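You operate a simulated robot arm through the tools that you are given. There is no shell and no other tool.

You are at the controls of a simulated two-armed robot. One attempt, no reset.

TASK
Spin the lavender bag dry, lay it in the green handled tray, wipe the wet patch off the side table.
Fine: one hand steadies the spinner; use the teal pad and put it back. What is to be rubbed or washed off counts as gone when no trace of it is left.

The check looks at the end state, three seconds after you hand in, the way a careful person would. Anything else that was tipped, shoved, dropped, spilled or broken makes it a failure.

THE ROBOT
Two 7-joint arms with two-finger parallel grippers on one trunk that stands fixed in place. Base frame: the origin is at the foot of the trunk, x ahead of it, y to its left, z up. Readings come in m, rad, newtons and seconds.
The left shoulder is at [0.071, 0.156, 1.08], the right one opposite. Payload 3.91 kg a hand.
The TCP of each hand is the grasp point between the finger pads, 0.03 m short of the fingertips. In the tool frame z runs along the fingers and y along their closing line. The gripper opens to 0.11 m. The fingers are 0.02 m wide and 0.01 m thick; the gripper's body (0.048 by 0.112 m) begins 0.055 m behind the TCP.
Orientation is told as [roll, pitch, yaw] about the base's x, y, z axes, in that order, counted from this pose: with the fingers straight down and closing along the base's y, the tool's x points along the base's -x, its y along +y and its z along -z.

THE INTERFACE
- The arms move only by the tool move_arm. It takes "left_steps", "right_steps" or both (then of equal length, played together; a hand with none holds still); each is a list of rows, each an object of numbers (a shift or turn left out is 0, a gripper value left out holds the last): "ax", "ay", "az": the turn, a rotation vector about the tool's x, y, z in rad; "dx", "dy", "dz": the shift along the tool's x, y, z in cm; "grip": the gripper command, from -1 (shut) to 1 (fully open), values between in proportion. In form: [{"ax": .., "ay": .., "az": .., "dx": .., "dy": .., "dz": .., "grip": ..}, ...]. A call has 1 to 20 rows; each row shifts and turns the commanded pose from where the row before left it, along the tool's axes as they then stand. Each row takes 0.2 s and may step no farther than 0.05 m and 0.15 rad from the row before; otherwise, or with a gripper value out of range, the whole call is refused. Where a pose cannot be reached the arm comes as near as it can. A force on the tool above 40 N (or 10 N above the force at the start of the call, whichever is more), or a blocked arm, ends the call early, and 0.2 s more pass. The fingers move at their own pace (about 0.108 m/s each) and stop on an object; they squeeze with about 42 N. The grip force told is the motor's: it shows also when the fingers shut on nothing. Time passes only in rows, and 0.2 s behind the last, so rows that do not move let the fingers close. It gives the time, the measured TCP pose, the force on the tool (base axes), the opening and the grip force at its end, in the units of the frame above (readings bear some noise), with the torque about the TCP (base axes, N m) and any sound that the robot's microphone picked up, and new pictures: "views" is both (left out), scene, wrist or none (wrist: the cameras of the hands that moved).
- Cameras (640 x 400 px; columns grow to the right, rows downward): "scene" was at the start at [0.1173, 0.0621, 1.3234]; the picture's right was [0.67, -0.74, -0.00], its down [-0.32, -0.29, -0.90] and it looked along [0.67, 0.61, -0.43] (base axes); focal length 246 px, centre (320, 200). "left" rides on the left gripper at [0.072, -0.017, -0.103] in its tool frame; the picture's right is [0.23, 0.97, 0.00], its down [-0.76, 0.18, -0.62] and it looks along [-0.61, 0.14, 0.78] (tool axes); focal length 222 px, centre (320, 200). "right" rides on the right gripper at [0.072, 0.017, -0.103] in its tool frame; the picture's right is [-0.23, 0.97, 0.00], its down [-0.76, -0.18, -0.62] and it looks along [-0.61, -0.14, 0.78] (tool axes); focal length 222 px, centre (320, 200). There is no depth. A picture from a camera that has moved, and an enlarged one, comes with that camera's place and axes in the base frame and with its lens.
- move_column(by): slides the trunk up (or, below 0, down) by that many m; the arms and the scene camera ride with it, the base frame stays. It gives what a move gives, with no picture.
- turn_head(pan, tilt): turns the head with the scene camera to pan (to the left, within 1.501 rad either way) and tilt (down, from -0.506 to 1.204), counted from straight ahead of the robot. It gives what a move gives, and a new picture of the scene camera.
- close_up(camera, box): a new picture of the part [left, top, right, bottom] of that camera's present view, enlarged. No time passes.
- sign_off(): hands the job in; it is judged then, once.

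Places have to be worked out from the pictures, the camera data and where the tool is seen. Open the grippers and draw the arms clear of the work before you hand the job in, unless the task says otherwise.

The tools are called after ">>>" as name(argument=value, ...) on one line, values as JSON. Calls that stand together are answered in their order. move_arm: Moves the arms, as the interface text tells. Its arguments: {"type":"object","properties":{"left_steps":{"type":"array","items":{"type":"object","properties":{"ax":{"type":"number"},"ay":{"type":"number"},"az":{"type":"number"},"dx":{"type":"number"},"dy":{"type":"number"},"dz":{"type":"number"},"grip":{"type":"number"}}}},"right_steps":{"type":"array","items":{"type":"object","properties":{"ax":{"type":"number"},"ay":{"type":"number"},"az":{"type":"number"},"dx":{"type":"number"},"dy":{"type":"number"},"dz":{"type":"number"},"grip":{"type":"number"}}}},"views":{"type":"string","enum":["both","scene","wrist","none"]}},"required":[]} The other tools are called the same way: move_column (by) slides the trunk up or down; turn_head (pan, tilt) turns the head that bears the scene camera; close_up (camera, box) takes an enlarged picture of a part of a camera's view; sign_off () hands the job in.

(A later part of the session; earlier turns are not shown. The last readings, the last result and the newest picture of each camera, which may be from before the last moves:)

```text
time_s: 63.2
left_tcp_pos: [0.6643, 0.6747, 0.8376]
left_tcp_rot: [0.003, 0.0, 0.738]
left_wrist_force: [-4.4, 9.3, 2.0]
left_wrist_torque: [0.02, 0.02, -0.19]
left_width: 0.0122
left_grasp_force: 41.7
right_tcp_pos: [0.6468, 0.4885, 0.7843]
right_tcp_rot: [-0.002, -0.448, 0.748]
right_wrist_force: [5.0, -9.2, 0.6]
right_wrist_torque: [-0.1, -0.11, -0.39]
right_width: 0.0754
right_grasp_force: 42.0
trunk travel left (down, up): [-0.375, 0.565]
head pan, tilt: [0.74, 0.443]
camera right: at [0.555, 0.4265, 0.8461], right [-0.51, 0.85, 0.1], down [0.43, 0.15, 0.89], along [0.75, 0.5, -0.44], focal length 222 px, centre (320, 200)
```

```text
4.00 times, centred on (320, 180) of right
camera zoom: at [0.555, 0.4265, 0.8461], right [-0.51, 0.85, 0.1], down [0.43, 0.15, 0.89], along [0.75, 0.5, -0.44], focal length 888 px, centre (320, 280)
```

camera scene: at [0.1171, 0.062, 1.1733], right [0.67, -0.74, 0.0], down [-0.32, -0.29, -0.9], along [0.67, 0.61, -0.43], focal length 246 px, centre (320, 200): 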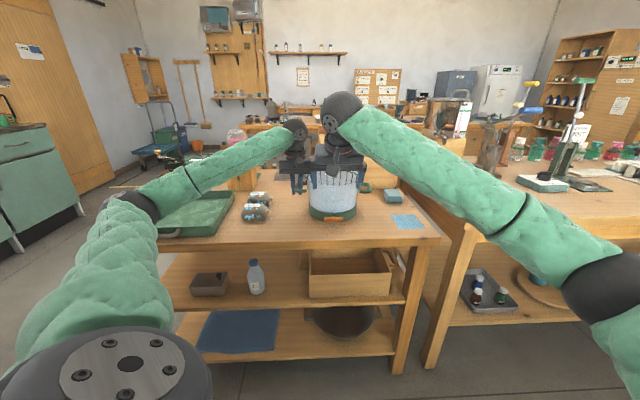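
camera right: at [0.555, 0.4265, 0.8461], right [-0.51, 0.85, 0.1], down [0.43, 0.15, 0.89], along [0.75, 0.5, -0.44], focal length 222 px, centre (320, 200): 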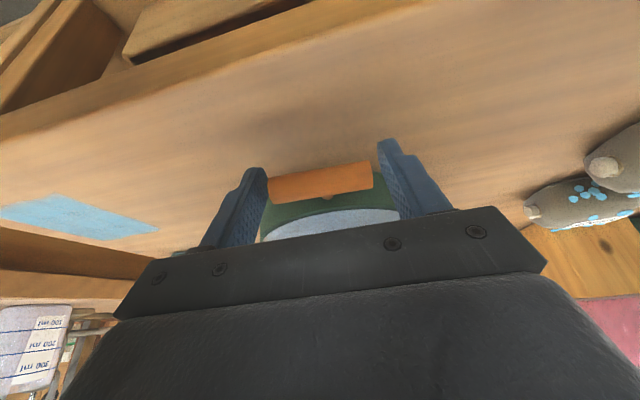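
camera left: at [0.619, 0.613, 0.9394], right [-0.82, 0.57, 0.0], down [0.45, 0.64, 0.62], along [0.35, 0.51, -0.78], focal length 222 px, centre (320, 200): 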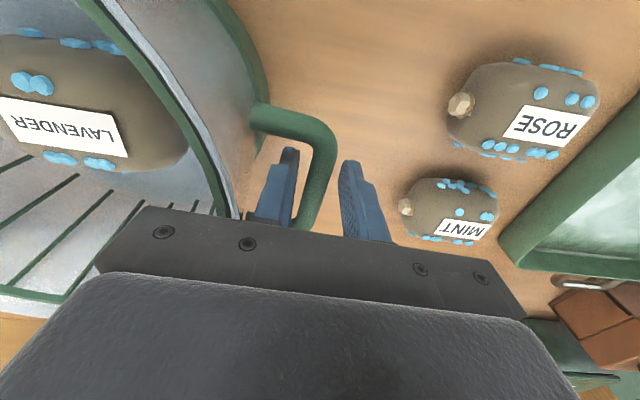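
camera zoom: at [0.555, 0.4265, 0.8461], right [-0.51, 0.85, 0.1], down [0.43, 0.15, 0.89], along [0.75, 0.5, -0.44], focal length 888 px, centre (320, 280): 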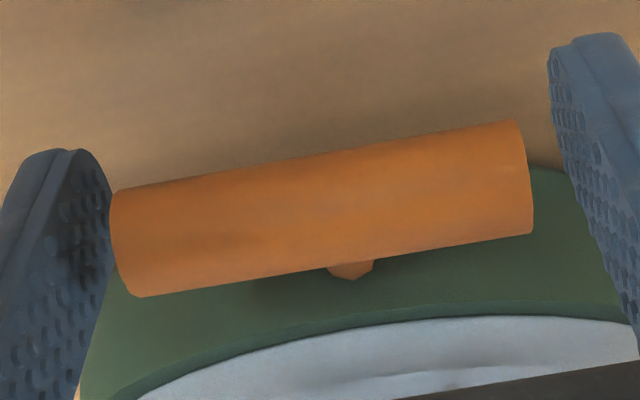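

Both ends are clamped again. I'll relax the side load and pull 8.5 cm, stopping short of the cord's end.

>>> move_arm(right_steps=[{"dy": -0.12}, {}, {"dx": 1.35, "dz": -0.65}, {"dx": 2.25, "dz": -1.09}, {"dx": 2.25, "dz": -1.09}, {"dx": 1.8, "dz": -0.87}, {}], views="both")

>>> close_up(camera="left", box=[0, 0, 400, 250])

>>> close_up(camera="scene", box=[250, 150, 410, 250])

```text
time_s: 64.8
left_tcp_pos: [0.6636, 0.6728, 0.8368]
left_tcp_rot: [0.0, 0.002, 0.735]
left_wrist_force: [0.0, -20.0, 5.1]
left_wrist_torque: [-0.71, 0.57, 0.43]
left_width: 0.0122
left_grasp_force: 42.4
right_tcp_pos: [0.5854, 0.4294, 0.787]
right_tcp_rot: [-0.001, -0.45, 0.75]
right_wrist_force: [-3.7, 17.6, -0.1]
right_wrist_torque: [-0.62, -0.41, 1.71]
right_width: 0.0753
right_grasp_force: 42.1
trunk travel left (down, up): [-0.375, 0.565]
head pan, tilt: [0.74, 0.443]
camera scene: at [0.1169, 0.0619, 1.1734], right [0.67, -0.74, 0.0], down [-0.32, -0.29, -0.9], along [0.67, 0.61, -0.43], focal length 246 px, centre (320, 200)
camera right: at [0.4929, 0.3677, 0.8476], right [-0.51, 0.85, 0.1], down [0.42, 0.15, 0.89], along [0.75, 0.5, -0.44], focal length 222 px, centre (320, 200)
```

scene: 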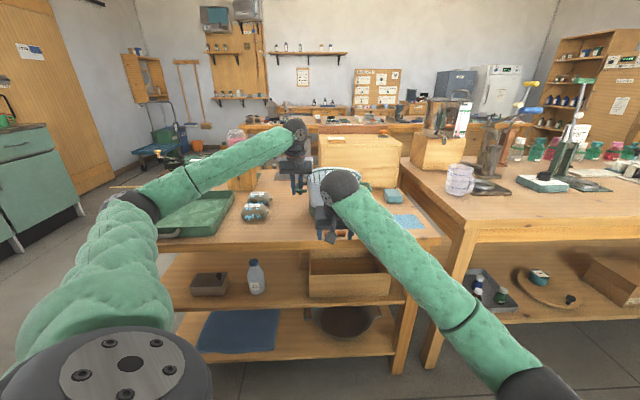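
right: 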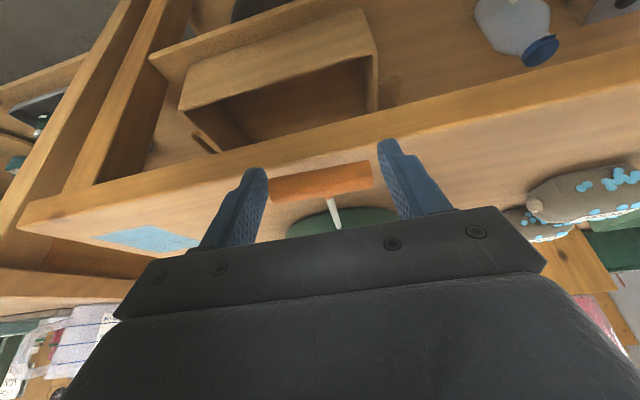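

```text
1.60 times, centred on (200, 125) of left
camera zoom: at [0.6209, 0.6102, 0.9396], right [-0.82, 0.57, 0.0], down [0.45, 0.64, 0.62], along [0.35, 0.51, -0.78], focal length 355 px, centre (512, 320)
```

zoom: 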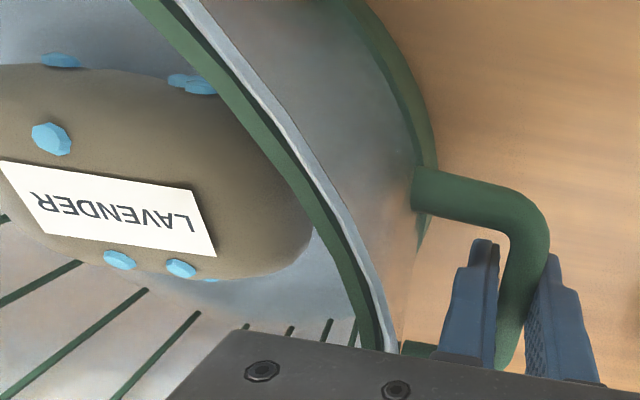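

```text
4.00 times, centred on (330, 200) of scene
camera zoom: at [0.1169, 0.0619, 1.1734], right [0.67, -0.74, 0.0], down [-0.32, -0.29, -0.9], along [0.67, 0.61, -0.43], focal length 982 px, centre (280, 200)
```

zoom: 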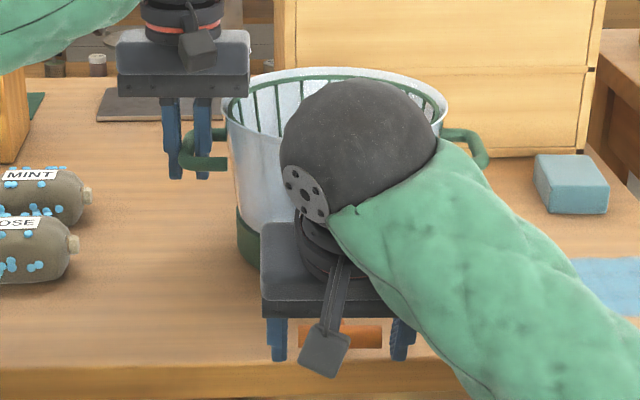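

About a third of the remaining drops went, and the arm tracked its path exactly this time. I'll ease the T-bar back 4 cm while holding it and check that nothing binds.

>>> move_arm(right_steps=[{"dx": -0.9, "dz": 0.43}, {"dx": -1.35, "dz": 0.65}, {"dx": -1.35, "dz": 0.65}, {}], views="none")

```text
time_s: 65.8
left_tcp_pos: [0.6653, 0.6739, 0.8371]
left_tcp_rot: [0.001, 0.0, 0.736]
left_wrist_force: [3.0, -14.3, -0.1]
left_wrist_torque: [0.71, -0.72, 0.32]
left_width: 0.0128
left_grasp_force: 41.6
right_tcp_pos: [0.6162, 0.4577, 0.7861]
right_tcp_rot: [0.0, -0.451, 0.745]
right_wrist_force: [-0.5, 9.8, 6.8]
right_wrist_torque: [0.45, 0.04, 0.12]
right_width: 0.0756
right_grasp_force: 41.6
trunk travel left (down, up): [-0.375, 0.565]
head pan, tilt: [0.74, 0.443]
```

No binding. I'll complete the return, pause a moment, and pull 8.5 cm again.

>>> move_arm(right_steps=[{"dx": -1.35, "dz": 0.65}, {"dx": -1.35, "dz": 0.65}, {"dx": -1.1, "dz": 0.53}, {}, {}, {}, {"dx": 1.35, "dz": -0.65}, {"dx": 2.25, "dz": -1.09}, {"dx": 2.25, "dy": 0.1, "dz": -1.09}, {"dx": 1.7, "dy": 0.1, "dz": -0.82}, {}], views="both")

>>> close_up(camera="left", box=[0, 0, 400, 250])

>>> close_up(camera="right", box=[240, 130, 400, 230])

```text
time_s: 68.2
left_tcp_pos: [0.6643, 0.6724, 0.838]
left_tcp_rot: [-0.001, 0.003, 0.734]
left_wrist_force: [-6.7, -7.2, -0.1]
left_wrist_torque: [0.43, -0.42, -0.03]
left_width: 0.0124
left_grasp_force: 41.7
right_tcp_pos: [0.5835, 0.4318, 0.7851]
right_tcp_rot: [-0.003, -0.449, 0.749]
right_wrist_force: [5.2, 10.3, 4.2]
right_wrist_torque: [0.54, 0.2, -0.29]
right_width: 0.0753
right_grasp_force: 42.1
trunk travel left (down, up): [-0.375, 0.565]
head pan, tilt: [0.74, 0.443]
camera scene: at [0.1169, 0.0622, 1.1734], right [0.67, -0.74, 0.0], down [-0.32, -0.29, -0.9], along [0.67, 0.61, -0.43], focal length 246 px, centre (320, 200)
camera right: at [0.4903, 0.3689, 0.8461], right [-0.51, 0.85, 0.1], down [0.42, 0.15, 0.89], along [0.75, 0.5, -0.44], focal length 222 px, centre (320, 200)
```

scene: 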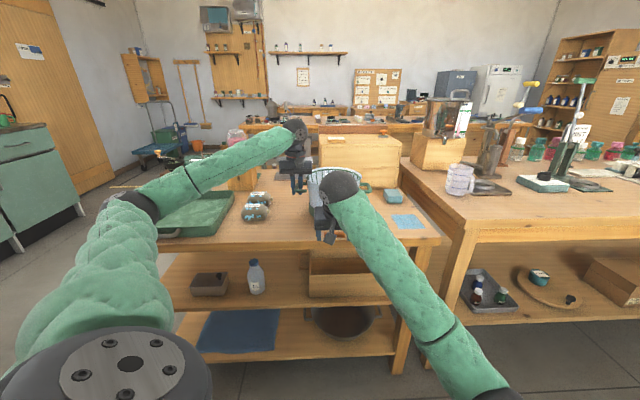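
right: 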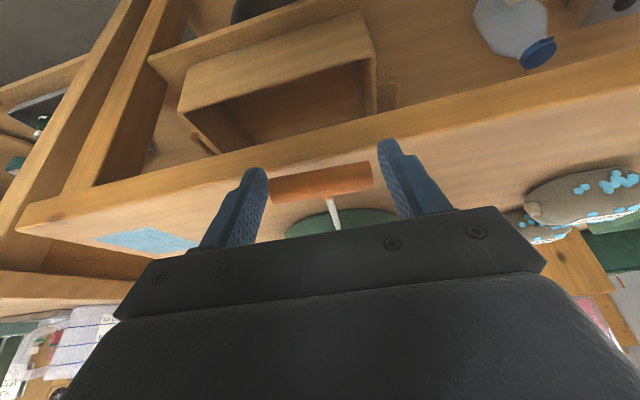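

```text
1.60 times, centred on (200, 125) of left
camera zoom: at [0.6206, 0.6109, 0.9397], right [-0.82, 0.57, 0.0], down [0.45, 0.64, 0.62], along [0.35, 0.51, -0.78], focal length 355 px, centre (512, 320)
```

zoom: 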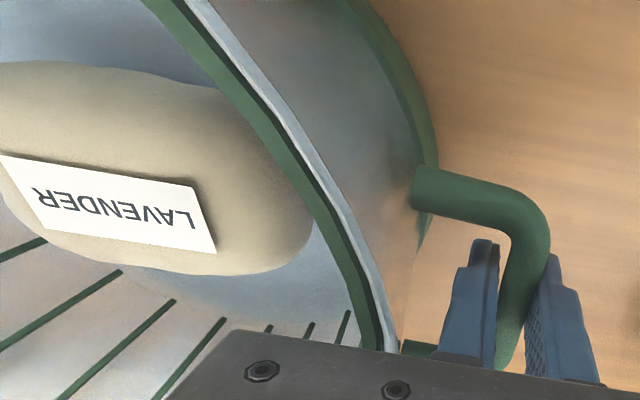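

```text
4.00 times, centred on (320, 180) of right
camera zoom: at [0.4903, 0.3689, 0.8461], right [-0.51, 0.85, 0.1], down [0.42, 0.15, 0.89], along [0.75, 0.5, -0.44], focal length 888 px, centre (320, 280)
```

zoom: 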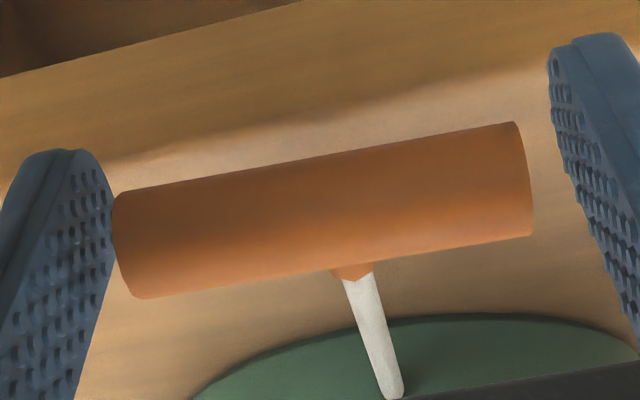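

The bag has turned pale and has no drops left, so it's dry. I'll ease the T-bar all the way home before letting go.

>>> move_arm(right_steps=[{"dx": -0.8, "dz": 0.39}, {"dx": -1.35, "dy": -0.1, "dz": 0.65}, {"dx": -1.35, "dy": -0.1, "dz": 0.65}, {"dx": -1.35, "dz": 0.65}, {"dx": -1.35, "dz": 0.65}, {"dx": -1.2, "dz": 0.58}, {}], views="wrist")

>>> close_up(camera="right", box=[240, 130, 400, 230])

```text
time_s: 69.8
left_tcp_pos: [0.6631, 0.6735, 0.8374]
left_tcp_rot: [0.003, 0.001, 0.737]
left_wrist_force: [-9.3, 5.1, 9.3]
left_wrist_torque: [-0.54, 0.63, 0.16]
left_width: 0.0125
left_grasp_force: 41.9
right_tcp_pos: [0.646, 0.4852, 0.7856]
right_tcp_rot: [0.001, -0.45, 0.746]
right_wrist_force: [8.6, -3.8, -3.2]
right_wrist_torque: [-0.22, 0.02, -1.8]
right_width: 0.0754
right_grasp_force: 42.4
trunk travel left (down, up): [-0.375, 0.565]
head pan, tilt: [0.74, 0.443]
camera right: at [0.5529, 0.4229, 0.847], right [-0.51, 0.85, 0.1], down [0.43, 0.15, 0.89], along [0.75, 0.5, -0.44], focal length 222 px, centre (320, 200)
```

right: 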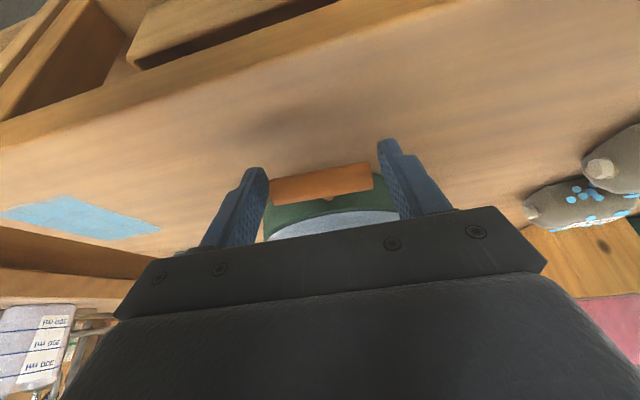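

```text
4.00 times, centred on (320, 180) of right
camera zoom: at [0.5529, 0.4229, 0.847], right [-0.51, 0.85, 0.1], down [0.43, 0.15, 0.89], along [0.75, 0.5, -0.44], focal length 888 px, centre (320, 280)
```

zoom: 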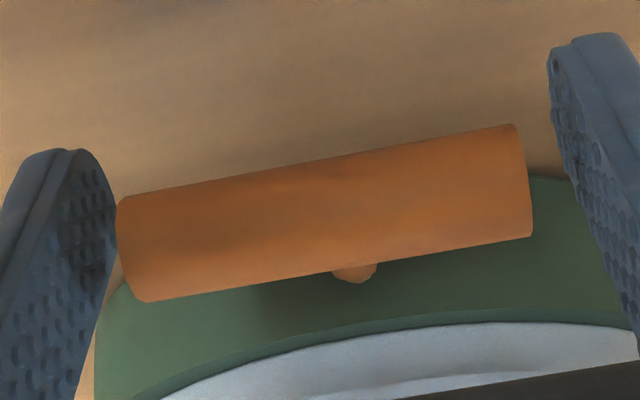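

The T-bar is home. I'll open the right fingers and draw back along the tool axis.

>>> move_arm(right_steps=[{"grip": 0.5}, {"grip": 0.8}, {}, {"dz": -2}, {"dz": -4}, {"dz": -4}, {"dz": -4}, {"dz": -4}, {}], views="both")

>>> close_up(camera="right", box=[200, 40, 440, 190])

```text
time_s: 71.8
left_tcp_pos: [0.6638, 0.6731, 0.838]
left_tcp_rot: [0.0, -0.001, 0.734]
left_wrist_force: [-1.8, 0.7, 2.0]
left_wrist_torque: [-0.02, 0.0, 0.17]
left_width: 0.0124
left_grasp_force: 41.9
right_tcp_pos: [0.5861, 0.4311, 0.9469]
right_tcp_rot: [0.0, -0.45, 0.747]
right_wrist_force: [0.4, -0.6, -0.5]
right_wrist_torque: [-0.01, 0.04, 0.0]
right_width: 0.0992
right_grasp_force: 0.0
trunk travel left (down, up): [-0.375, 0.565]
head pan, tilt: [0.74, 0.443]
camera scene: at [0.117, 0.0621, 1.1733], right [0.67, -0.74, 0.0], down [-0.32, -0.29, -0.9], along [0.67, 0.61, -0.43], focal length 246 px, centre (320, 200)
camera right: at [0.4941, 0.3691, 1.0081], right [-0.51, 0.85, 0.1], down [0.42, 0.15, 0.89], along [0.75, 0.5, -0.44], focal length 222 px, centre (320, 200)
```

scene: 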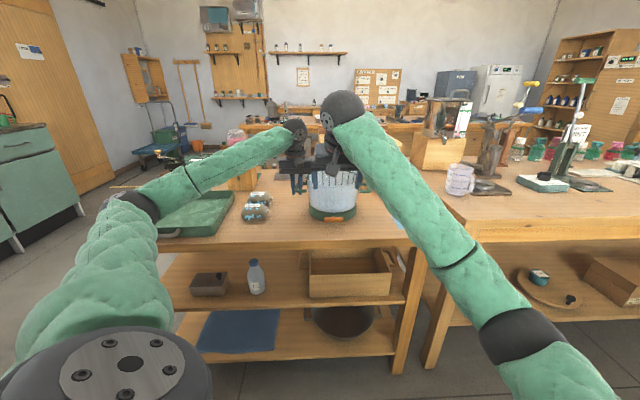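
right: 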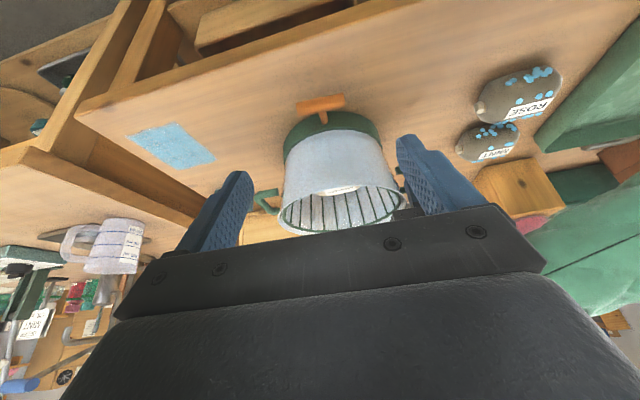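

```text
2.67 times, centred on (320, 115) of right
camera zoom: at [0.4941, 0.3691, 1.0081], right [-0.51, 0.85, 0.1], down [0.42, 0.15, 0.89], along [0.75, 0.5, -0.44], focal length 592 px, centre (320, 427)
```

zoom: 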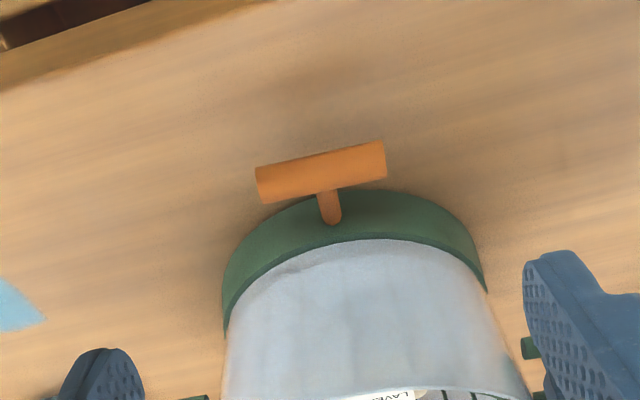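

T-bar home, spinner upright. I'll send the right hand back to its start, and meanwhile have the left hand slide the spinner back the ~7 mm it had crept, then let go and rise.

>>> move_arm(left_steps=[{"dx": -0.17, "dy": 0.36}, {"dx": -0.16, "dy": 0.36}, {}, {}, {"grip": -0.49}, {}, {}, {"dz": -1}, {"dz": -2}, {"dz": -4}, {"dz": -4}, {}, {}, {}, {}, {}, {}], right_steps=[{"dx": 2.58, "dy": -2.757, "dz": -2.313}, {"dx": 2.58, "dy": -2.757, "dz": -2.313}, {"dx": 2.58, "dy": -2.757, "dz": -2.313}, {"dx": 2.58, "dy": -2.757, "dz": -2.313}, {"dx": 2.58, "dy": -2.757, "dz": -2.313}, {"dx": 2.58, "dy": -2.757, "dz": -2.313}, {"dx": 2.58, "dy": -2.757, "dz": -2.313}, {"dx": 2.58, "dy": -2.757, "dz": -2.313}, {"dx": 2.58, "dy": -2.757, "dz": -2.313}, {"ay": 0.15}, {"ay": 0.15}, {"ay": 0.15}, {"az": 0.149}, {"az": 0.149}, {"az": 0.149}, {"az": 0.149}, {"az": 0.149}], views="both")

>>> close_up(camera="scene", box=[250, 150, 410, 250])

>>> close_up(camera="left", box=[0, 0, 400, 250])

```text
time_s: 75.4
left_tcp_pos: [0.6615, 0.6802, 0.9469]
left_tcp_rot: [0.002, 0.0, 0.734]
left_wrist_force: [0.5, 0.0, 0.0]
left_wrist_torque: [0.03, 0.01, 0.0]
left_width: 0.028
left_grasp_force: 0.0
right_tcp_pos: [0.5366, 0.0463, 1.0341]
right_tcp_rot: [0.0, 0.002, 0.0]
right_wrist_force: [0.0, -0.3, 0.4]
right_wrist_torque: [0.02, -0.03, -0.01]
right_width: 0.0993
right_grasp_force: 0.1
trunk travel left (down, up): [-0.375, 0.565]
head pan, tilt: [0.74, 0.443]
camera scene: at [0.1171, 0.0621, 1.1733], right [0.67, -0.74, 0.0], down [-0.32, -0.29, -0.9], along [0.67, 0.61, -0.43], focal length 246 px, centre (320, 200)
camera right: at [0.4633, 0.0634, 1.1379], right [0.23, 0.97, 0.0], down [0.76, -0.18, 0.62], along [0.61, -0.14, -0.78], focal length 222 px, centre (320, 200)
camera left: at [0.6163, 0.6188, 1.0493], right [-0.82, 0.57, 0.0], down [0.45, 0.64, 0.62], along [0.35, 0.51, -0.78], focal length 222 px, centre (320, 200)
```

scene: 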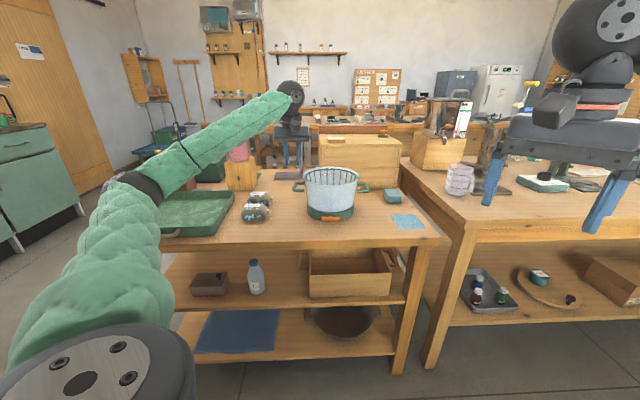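
right: 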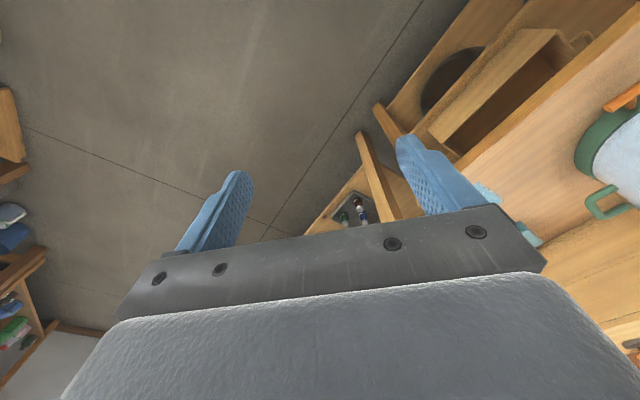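
left: 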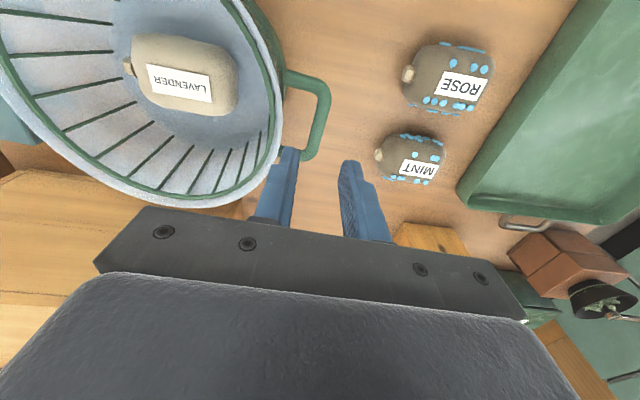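

```text
4.00 times, centred on (330, 200) of scene
camera zoom: at [0.1171, 0.0621, 1.1733], right [0.67, -0.74, 0.0], down [-0.32, -0.29, -0.9], along [0.67, 0.61, -0.43], focal length 982 px, centre (280, 200)
```

zoom: 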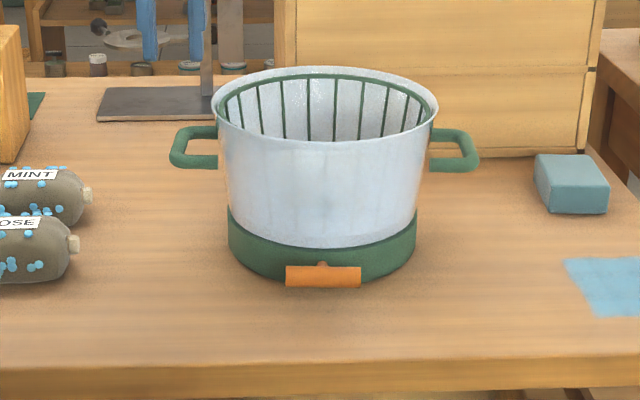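

```text
1.60 times, centred on (200, 125) of left
camera zoom: at [0.6163, 0.6188, 1.0493], right [-0.82, 0.57, 0.0], down [0.45, 0.64, 0.62], along [0.35, 0.51, -0.78], focal length 355 px, centre (512, 320)
```

zoom: 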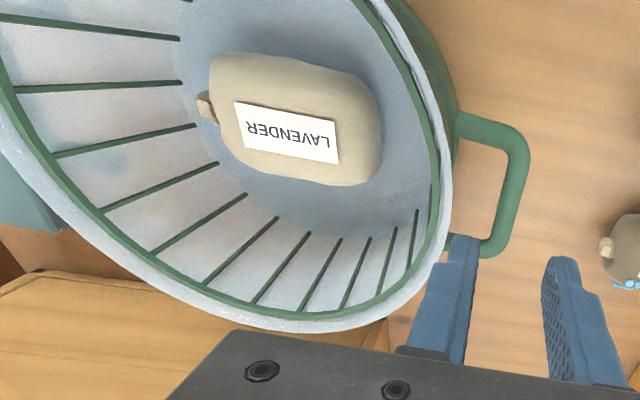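

The bag is dry, lying at about (0.738, 0.581) with its axis at −42°. I'll bring the left hand above it, turned across that axis, with an 8.5 cm opening.

>>> move_arm(left_steps=[{"dz": -2.5}, {"dx": 0.32, "dy": -4.16}, {"dx": 0.32, "dy": -4.16}, {"dx": 0.32, "dy": -4.16}, {"az": 0.1467}, {"az": 0.1467}, {"az": 0.1467}, {"az": 0.1467}, {"az": 0.1467}, {"az": 0.1467}, {"az": 0.1467}, {"az": 0.1467}, {"az": 0.1467}, {"az": 0.1467, "grip": 0.545}, {}], views="wrist")

>>> close_up(camera="left", box=[160, 0, 480, 200])

```text
time_s: 78.6
left_tcp_pos: [0.7385, 0.5814, 0.9714]
left_tcp_rot: [-0.001, 0.001, -0.734]
left_wrist_force: [0.6, -0.1, 0.3]
left_wrist_torque: [0.03, 0.02, 0.0]
left_width: 0.0852
left_grasp_force: 0.1
right_tcp_pos: [0.5367, 0.0458, 1.0334]
right_tcp_rot: [0.001, 0.001, 0.003]
right_wrist_force: [0.5, -0.4, -0.1]
right_wrist_torque: [0.03, 0.0, -0.02]
right_width: 0.0989
right_grasp_force: 0.1
trunk travel left (down, up): [-0.375, 0.565]
head pan, tilt: [0.74, 0.443]
camera left: at [0.6721, 0.616, 1.074], right [0.48, 0.88, 0.0], down [0.69, -0.38, 0.62], along [0.54, -0.3, -0.78], focal length 222 px, centre (320, 200)
```

left: 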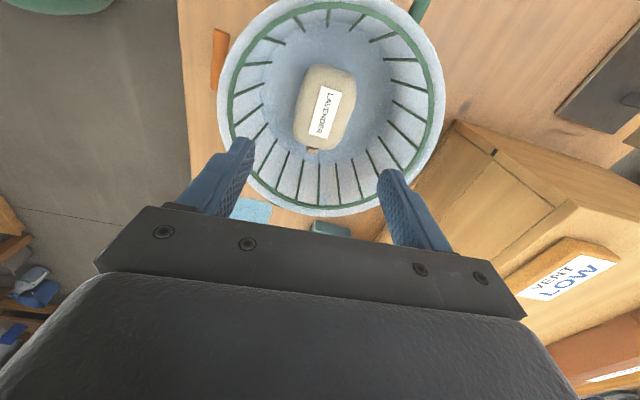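

```text
2.00 times, centred on (320, 100) of left
camera zoom: at [0.6721, 0.616, 1.074], right [0.48, 0.88, 0.0], down [0.69, -0.38, 0.62], along [0.54, -0.3, -0.78], focal length 444 px, centre (320, 400)
```

zoom: 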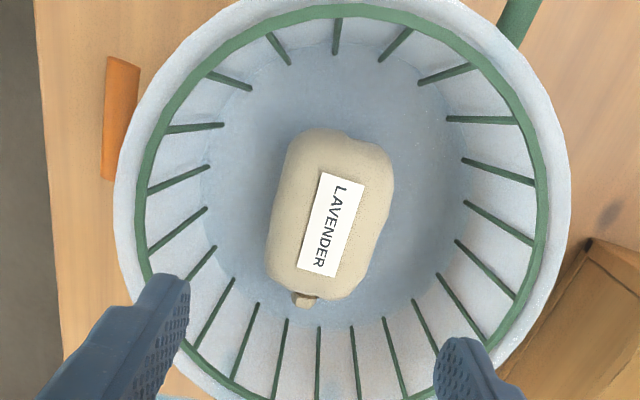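

The bag is 5 mm off centre; I'll correct, lower into the basket to the same height at which I released it, and grip it.

>>> move_arm(left_steps=[{"dx": 0.15, "dy": 0.52}, {"dz": 4}, {"dz": 4}, {"dz": 3.5}, {"dz": 2}, {"dz": 1.2}, {}], views="wrist")

>>> close_up(camera="left", box=[160, 60, 480, 260])

```text
time_s: 80.2
left_tcp_pos: [0.7396, 0.5864, 0.8254]
left_tcp_rot: [-0.001, 0.002, -0.733]
left_wrist_force: [-0.8, 0.4, 0.4]
left_wrist_torque: [-0.01, -0.01, 0.0]
left_width: 0.0849
left_grasp_force: 0.1
right_tcp_pos: [0.5353, 0.047, 1.0346]
right_tcp_rot: [0.0, -0.001, 0.002]
right_wrist_force: [0.1, 0.1, 0.5]
right_wrist_torque: [0.01, -0.01, -0.01]
right_width: 0.099
right_grasp_force: 0.1
trunk travel left (down, up): [-0.375, 0.565]
head pan, tilt: [0.74, 0.443]
camera left: at [0.6739, 0.6215, 0.9272], right [0.48, 0.88, 0.0], down [0.69, -0.38, 0.62], along [0.55, -0.3, -0.78], focal length 222 px, centre (320, 200)
```

left: 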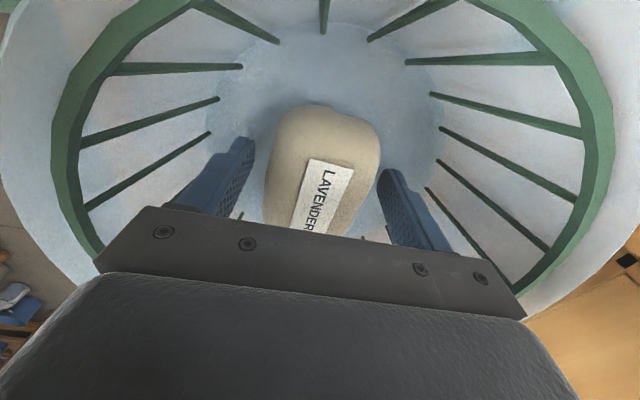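

```text
2.00 times, centred on (320, 160) of left
camera zoom: at [0.6739, 0.6215, 0.9272], right [0.48, 0.88, 0.0], down [0.69, -0.38, 0.62], along [0.55, -0.3, -0.78], focal length 444 px, centre (320, 280)
```

zoom: 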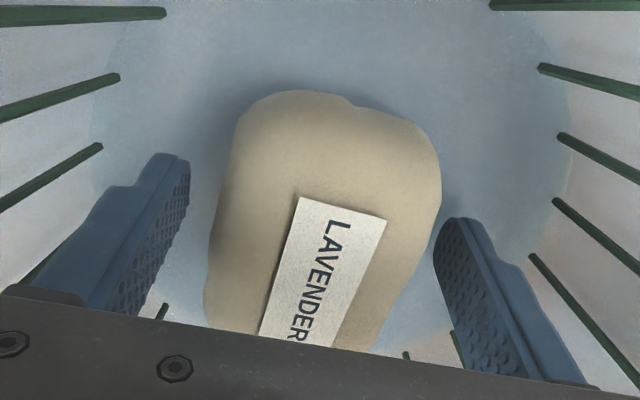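

The bag is centred between the fingers. I'll close on it and lift it out.

>>> move_arm(left_steps=[{"grip": 0.2}, {"grip": -1}, {}, {}, {"dz": -1}, {"dz": -2}, {"dz": -3}, {"dz": -4}, {"dz": -4}, {"dz": -4}, {}], views="both")

```text
time_s: 82.6
left_tcp_pos: [0.7382, 0.5865, 1.0034]
left_tcp_rot: [-0.003, 0.002, -0.732]
left_wrist_force: [-0.5, -0.2, -0.2]
left_wrist_torque: [0.0, 0.04, 0.05]
left_width: 0.062
left_grasp_force: 42.5
right_tcp_pos: [0.5363, 0.0474, 1.0338]
right_tcp_rot: [0.001, -0.001, 0.002]
right_wrist_force: [-0.3, 0.7, 0.0]
right_wrist_torque: [-0.01, 0.05, -0.04]
right_width: 0.0994
right_grasp_force: 0.1
trunk travel left (down, up): [-0.375, 0.565]
head pan, tilt: [0.74, 0.443]
camera scene: at [0.1177, 0.0626, 1.1731], right [0.67, -0.74, 0.0], down [-0.32, -0.29, -0.9], along [0.67, 0.61, -0.43], focal length 246 px, centre (320, 200)
camera left: at [0.6721, 0.6223, 1.106], right [0.48, 0.88, 0.0], down [0.69, -0.38, 0.62], along [0.54, -0.3, -0.78], focal length 222 px, centre (320, 200)
```

scene: 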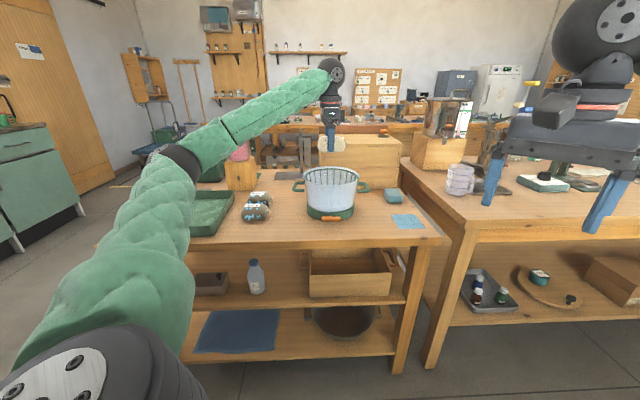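
left: 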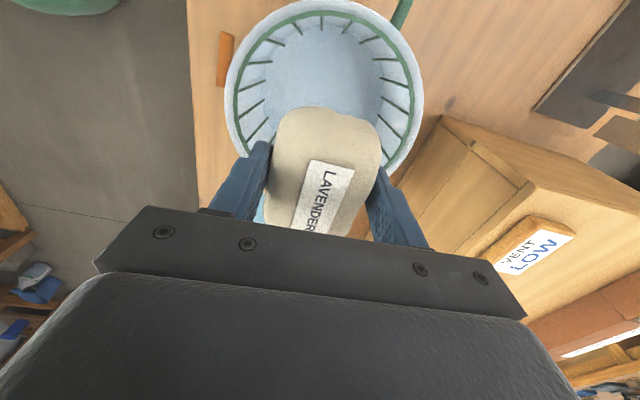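

The dry bag is in hand. Tray corners work out to about (0.35,0.75), (0.55,0.93), (0.37,1.13), (0.18,0.92), so I'll carry the bag over to about (0.38, 0.91), keeping high.

>>> move_arm(left_steps=[{"dx": 4.8}, {"dx": 4.8}, {"dx": 4.8}, {"dx": 4.8}, {"dx": 4.8}, {"dx": 4.8}, {"dx": 4.8}, {"dx": 4.8}, {"dx": 4.8}, {"dx": 4.8}, {}], views="both")

```text
time_s: 84.0
left_tcp_pos: [0.5541, 0.7721, 0.8142]
left_tcp_rot: [-0.261, 0.273, -0.776]
left_wrist_force: [-0.6, -2.3, 13.1]
left_wrist_torque: [0.04, 0.12, -0.03]
left_width: 0.0613
left_grasp_force: 41.2
left hand out of reach, approached as far as the arm can: row 6, 7
right_tcp_pos: [0.5366, 0.047, 1.0345]
right_tcp_rot: [-0.001, -0.001, 0.005]
right_wrist_force: [1.1, 0.9, -0.7]
right_wrist_torque: [-0.04, 0.01, -0.01]
right_width: 0.0988
right_grasp_force: 0.1
trunk travel left (down, up): [-0.375, 0.565]
head pan, tilt: [0.74, 0.443]
stopped in row 7 (left hand): the force on the tool passed its limit at 104 N (the readings are from after the stop); the commanded pose is now the measured one
camera scene: at [0.1174, 0.0625, 1.1733], right [0.67, -0.74, 0.0], down [-0.32, -0.29, -0.9], along [0.67, 0.61, -0.43], focal length 246 px, centre (320, 200)
camera left: at [0.5315, 0.807, 0.9333], right [0.45, 0.87, -0.18], down [0.86, -0.38, 0.33], along [0.22, -0.3, -0.93], focal length 222 px, centre (320, 200)
```

scene: 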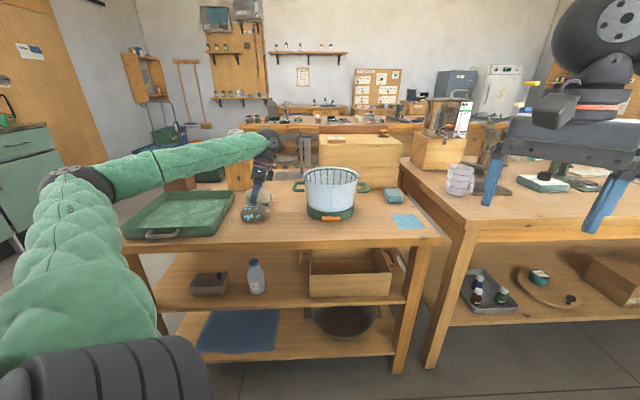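
left: 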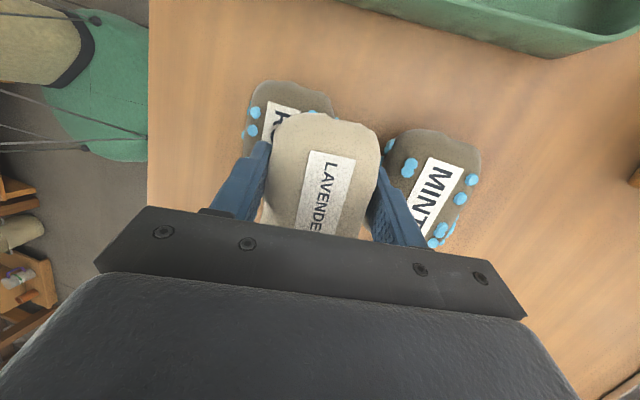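

The arm hit a reach limit mid-way and dipped, touching down near the rose and mint bags. I'll look closely before moving anything.

>>> close_up(camera="left", box=[160, 40, 500, 260])

>>> close_up(camera="scene", box=[200, 130, 328, 230])

```text
1.82 times, centred on (330, 150) of left
camera zoom: at [0.5315, 0.807, 0.9333], right [0.45, 0.87, -0.18], down [0.86, -0.38, 0.33], along [0.22, -0.3, -0.93], focal length 404 px, centre (302, 291)
```

zoom: 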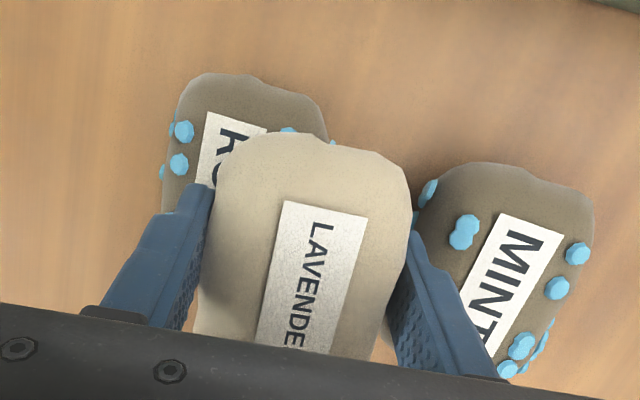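

```text
4.00 times, centred on (264, 180) of scene
camera zoom: at [0.1174, 0.0625, 1.1733], right [0.67, -0.74, 0.0], down [-0.32, -0.29, -0.9], along [0.67, 0.61, -0.43], focal length 982 px, centre (544, 280)
```

zoom: 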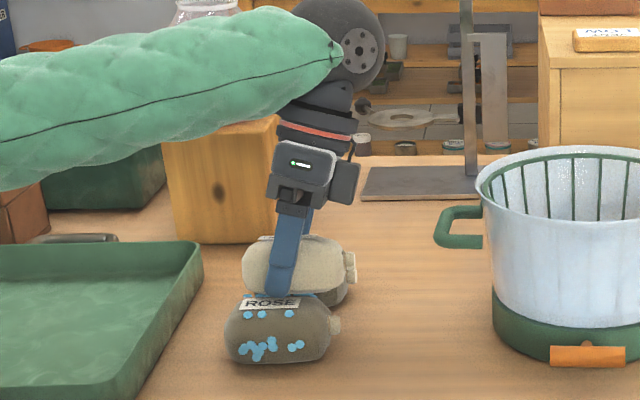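

Rose and mint still look in place. The safest way to lift straight up is the trunk itself, so I'll raise it by 0.15 m, which lifts both hands vertically without arm motion.

>>> move_column(by=0.15)

>>> close_up(camera="left", box=[0, 0, 640, 400])

>>> close_up(camera="scene", box=[120, 140, 440, 340])

>>> close_up(camera="scene", box=[210, 200, 306, 260])

```text
time_s: 85.8
left_tcp_pos: [0.5546, 0.7722, 0.9636]
left_tcp_rot: [-0.262, 0.275, -0.774]
left_wrist_force: [-0.6, 0.0, 0.1]
left_wrist_torque: [-0.02, 0.0, -0.02]
left_width: 0.0614
left_grasp_force: 42.2
right_tcp_pos: [0.5363, 0.046, 1.1839]
right_tcp_rot: [0.0, 0.001, 0.001]
right_wrist_force: [1.0, 0.1, 0.2]
right_wrist_torque: [-0.02, 0.0, 0.02]
right_width: 0.0991
right_grasp_force: 0.0
trunk travel left (down, up): [-0.525, 0.415]
head pan, tilt: [0.74, 0.443]
```

```text
1.00 times, centred on (320, 200) of left (not enlarged: the box is as wide or as high as the picture)
camera zoom: at [0.5318, 0.8069, 1.0823], right [0.45, 0.87, -0.18], down [0.86, -0.38, 0.33], along [0.22, -0.3, -0.93], focal length 222 px, centre (320, 200)
```

zoom: 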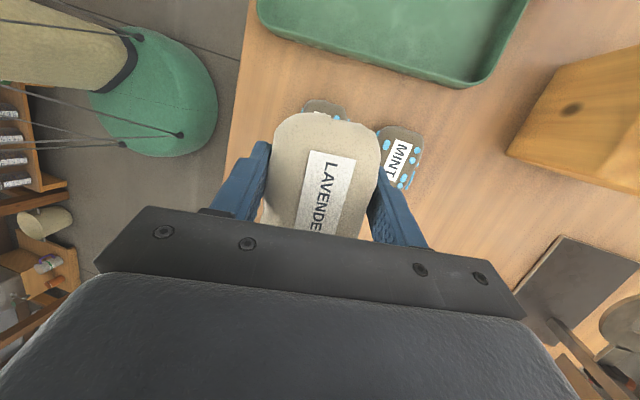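

```text
2.00 times, centred on (280, 240) of scene
camera zoom: at [0.1176, 0.0623, 1.3232], right [0.67, -0.74, 0.0], down [-0.32, -0.29, -0.9], along [0.67, 0.61, -0.43], focal length 491 px, centre (400, 120)
```

zoom: 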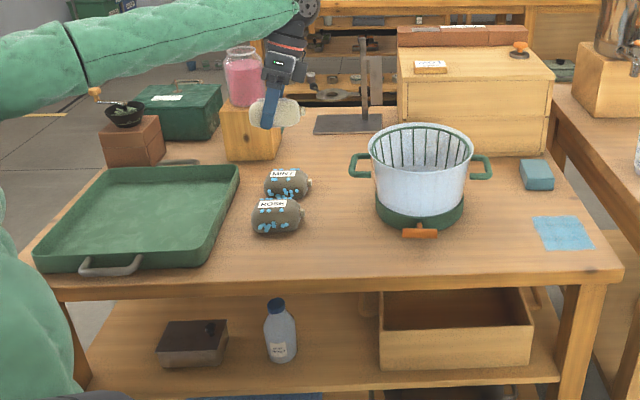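

```text
6.67 times, centred on (258, 230) of scene
camera zoom: at [0.1176, 0.0623, 1.3232], right [0.67, -0.74, 0.0], down [-0.32, -0.29, -0.9], along [0.67, 0.61, -0.43], focal length 1636 px, centre (733, 0)
```

zoom: 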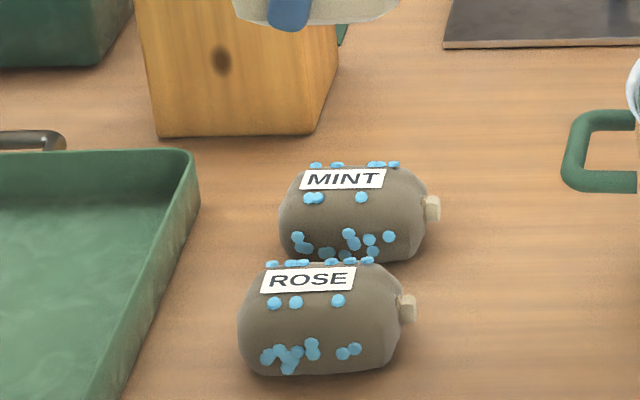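

Mint is exactly where it was and rose moved only about 4 mm. The twist of the hand (yaw −0.73) is what ran out of reach, so here, clear of everything, I'll turn it back to yaw 0 and level it.

>>> move_arm(left_steps=[{"ax": 0.0348, "ay": -0.0321, "az": -0.12}, {"ax": 0.0348, "ay": -0.0321, "az": -0.12}, {"ax": 0.0348, "ay": -0.0321, "az": -0.12}, {"ax": 0.0348, "ay": -0.0321, "az": -0.12}, {"ax": 0.0348, "ay": -0.0321, "az": -0.12}, {"ax": 0.0348, "ay": -0.0321, "az": -0.12}, {}], views="none")

```text
time_s: 87.4
left_tcp_pos: [0.5546, 0.7712, 0.9635]
left_tcp_rot: [-0.258, 0.273, -0.001]
left_wrist_force: [0.7, 0.5, -1.0]
left_wrist_torque: [0.01, -0.01, 0.03]
left_width: 0.0612
left_grasp_force: 41.9
right_tcp_pos: [0.5367, 0.0456, 1.183]
right_tcp_rot: [0.001, -0.002, 0.002]
right_wrist_force: [-0.3, 0.3, -0.4]
right_wrist_torque: [-0.01, -0.01, -0.01]
right_width: 0.099
right_grasp_force: 0.1
trunk travel left (down, up): [-0.525, 0.415]
head pan, tilt: [0.74, 0.443]
```

It tracked well. Now I'll level roll and pitch.

>>> move_arm(left_steps=[{"ax": -0.129}, {"ax": -0.129}, {"ay": -0.1365}, {"ay": -0.1365}, {}], views="wrist")

```text
time_s: 88.6
left_tcp_pos: [0.5551, 0.771, 0.963]
left_tcp_rot: [-0.001, 0.001, -0.002]
left_wrist_force: [-0.1, 0.7, -1.1]
left_wrist_torque: [0.01, 0.0, 0.01]
left_width: 0.0614
left_grasp_force: 42.0
right_tcp_pos: [0.5364, 0.0466, 1.1836]
right_tcp_rot: [-0.001, 0.0, 0.002]
right_wrist_force: [-0.1, 0.1, 0.4]
right_wrist_torque: [-0.02, 0.0, -0.04]
right_width: 0.099
right_grasp_force: 0.1
trunk travel left (down, up): [-0.525, 0.415]
head pan, tilt: [0.74, 0.443]
camera left: at [0.4821, 0.754, 1.0661], right [-0.23, 0.97, 0.0], down [0.76, 0.18, 0.62], along [0.61, 0.14, -0.78], focal length 222 px, centre (320, 200)
```

left: 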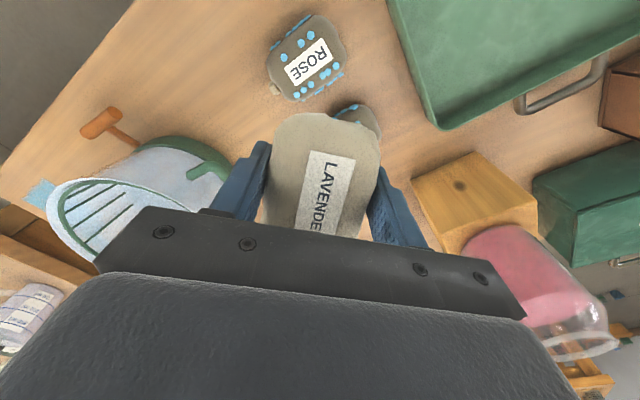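

Level now, and the tray's corner matches my estimate. I'll move to about (0.374, 0.879), inside the tray's right half, still at height.

>>> move_arm(left_steps=[{"dx": 3.62, "dy": 2.16}, {"dx": 3.62, "dy": 2.16}, {"dx": 3.62, "dy": 2.16}, {"dx": 3.62, "dy": 2.16}, {"dx": 3.62, "dy": 2.16}, {}], views="both")

```text
time_s: 90.0
left_tcp_pos: [0.3767, 0.8787, 0.9608]
left_tcp_rot: [-0.002, 0.001, 0.0]
left_wrist_force: [1.1, -0.1, -1.0]
left_wrist_torque: [-0.02, 0.01, 0.0]
left_width: 0.0614
left_grasp_force: 42.3
right_tcp_pos: [0.5353, 0.0472, 1.1847]
right_tcp_rot: [-0.001, 0.001, 0.003]
right_wrist_force: [-0.3, 0.6, -0.8]
right_wrist_torque: [-0.01, -0.02, 0.01]
right_width: 0.099
right_grasp_force: 0.0
trunk travel left (down, up): [-0.525, 0.415]
head pan, tilt: [0.74, 0.443]
camera scene: at [0.1181, 0.0625, 1.3232], right [0.67, -0.74, 0.0], down [-0.32, -0.29, -0.9], along [0.67, 0.61, -0.43], focal length 246 px, centre (320, 200)
camera left: at [0.3027, 0.8612, 1.0637], right [-0.23, 0.97, 0.0], down [0.76, 0.18, 0.62], along [0.61, 0.14, -0.78], focal length 222 px, centre (320, 200)
```

scene: 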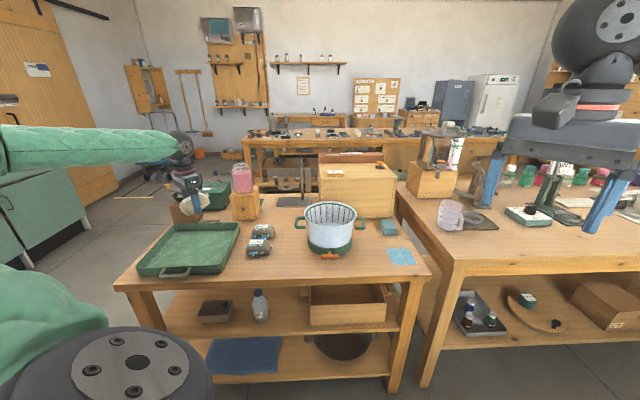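
left: 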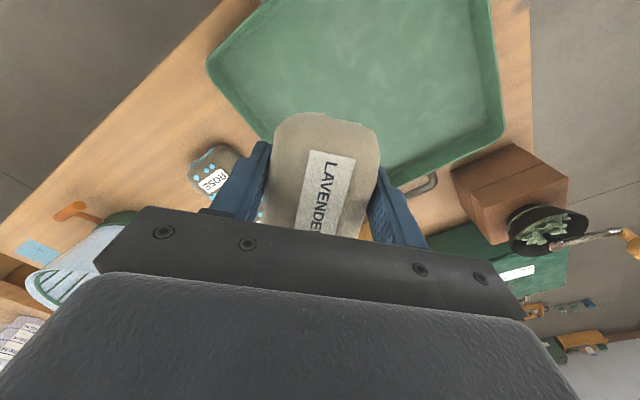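

Good tracking. The bag's near corner would come close to the tray wall, so I'll shift 3 cm further in, then lower halfway.

>>> move_arm(left_steps=[{"dx": 2.0, "dy": 2.2}, {"dz": 3}, {"dz": 3}, {"dz": 3}, {}], views="both")

>>> close_up(camera="scene", box=[120, 170, 280, 290])

```text
time_s: 91.2
left_tcp_pos: [0.3541, 0.902, 0.874]
left_tcp_rot: [0.0, -0.001, 0.0]
left_wrist_force: [-0.6, 0.2, -1.2]
left_wrist_torque: [0.0, 0.03, 0.05]
left_width: 0.0612
left_grasp_force: 41.7
right_tcp_pos: [0.5357, 0.0464, 1.1849]
right_tcp_rot: [-0.001, 0.001, 0.002]
right_wrist_force: [0.3, 0.2, 1.0]
right_wrist_torque: [0.01, -0.02, 0.02]
right_width: 0.0991
right_grasp_force: 0.1
trunk travel left (down, up): [-0.525, 0.415]
head pan, tilt: [0.74, 0.443]
camera scene: at [0.1166, 0.0618, 1.3234], right [0.67, -0.74, 0.0], down [-0.32, -0.29, -0.9], along [0.67, 0.61, -0.43], focal length 246 px, centre (320, 200)
camera left: at [0.28, 0.8838, 0.9762], right [-0.23, 0.97, 0.0], down [0.76, 0.18, 0.62], along [0.61, 0.14, -0.78], focal length 222 px, centre (320, 200)
```

scene: 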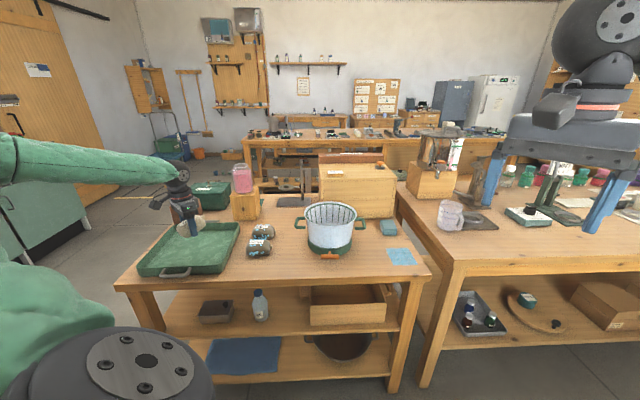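
left: 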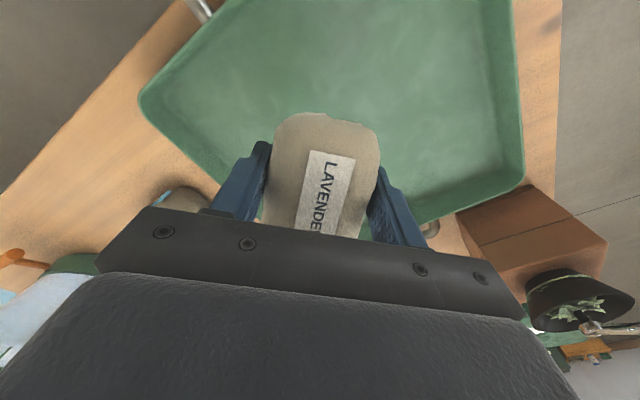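

```text
3.33 times, centred on (200, 230) of scene
camera zoom: at [0.1166, 0.0618, 1.3234], right [0.67, -0.74, 0.0], down [-0.32, -0.29, -0.9], along [0.67, 0.61, -0.43], focal length 818 px, centre (720, 100)
```

zoom: 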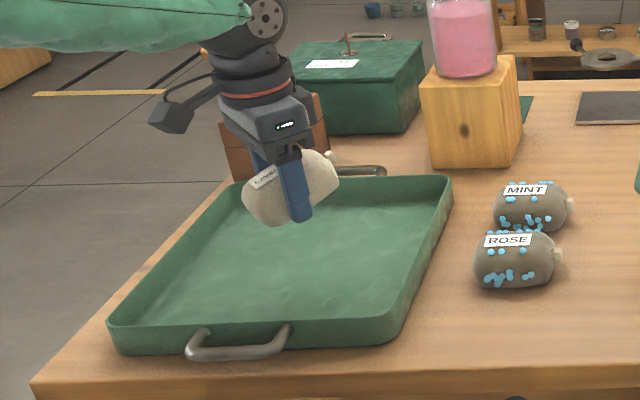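

The bag is over the middle of the tray. I'll lower it until it rests on the tray floor.

>>> move_arm(left_steps=[{"dz": 3}, {"dz": 3}, {"dz": 2}, {"dz": 0.5}, {"dz": 0.4}, {}], views="none")

```text
time_s: 92.6
left_tcp_pos: [0.3542, 0.9018, 0.7841]
left_tcp_rot: [-0.001, 0.001, 0.0]
left_wrist_force: [-0.7, -0.8, 0.1]
left_wrist_torque: [-0.01, -0.04, 0.0]
left_width: 0.0613
left_grasp_force: 41.7
right_tcp_pos: [0.5353, 0.0468, 1.1843]
right_tcp_rot: [0.0, -0.001, 0.002]
right_wrist_force: [0.1, 0.2, -0.4]
right_wrist_torque: [0.02, -0.01, 0.01]
right_width: 0.0992
right_grasp_force: 0.0
trunk travel left (down, up): [-0.525, 0.415]
head pan, tilt: [0.74, 0.443]
```

>>> move_arm(left_steps=[{"dz": 0.3}, {"dz": 0.3}, {}], views="none")

```text
time_s: 93.6
left_tcp_pos: [0.3546, 0.901, 0.7838]
left_tcp_rot: [0.005, -0.006, 0.002]
left_wrist_force: [-1.5, -5.8, 20.5]
left_wrist_torque: [-0.71, 0.71, 0.15]
left_width: 0.0615
left_grasp_force: 42.3
right_tcp_pos: [0.5343, 0.0448, 1.1844]
right_tcp_rot: [0.003, -0.002, 0.002]
right_wrist_force: [-0.5, 0.1, 0.2]
right_wrist_torque: [0.01, 0.01, 0.0]
right_width: 0.099
right_grasp_force: 0.1
trunk travel left (down, up): [-0.525, 0.415]
head pan, tilt: [0.74, 0.443]
stopped in row 3 (left hand): the force on the tool passed its limit at 41 N (the readings are from after the stop); the commanded pose is now the measured one
```

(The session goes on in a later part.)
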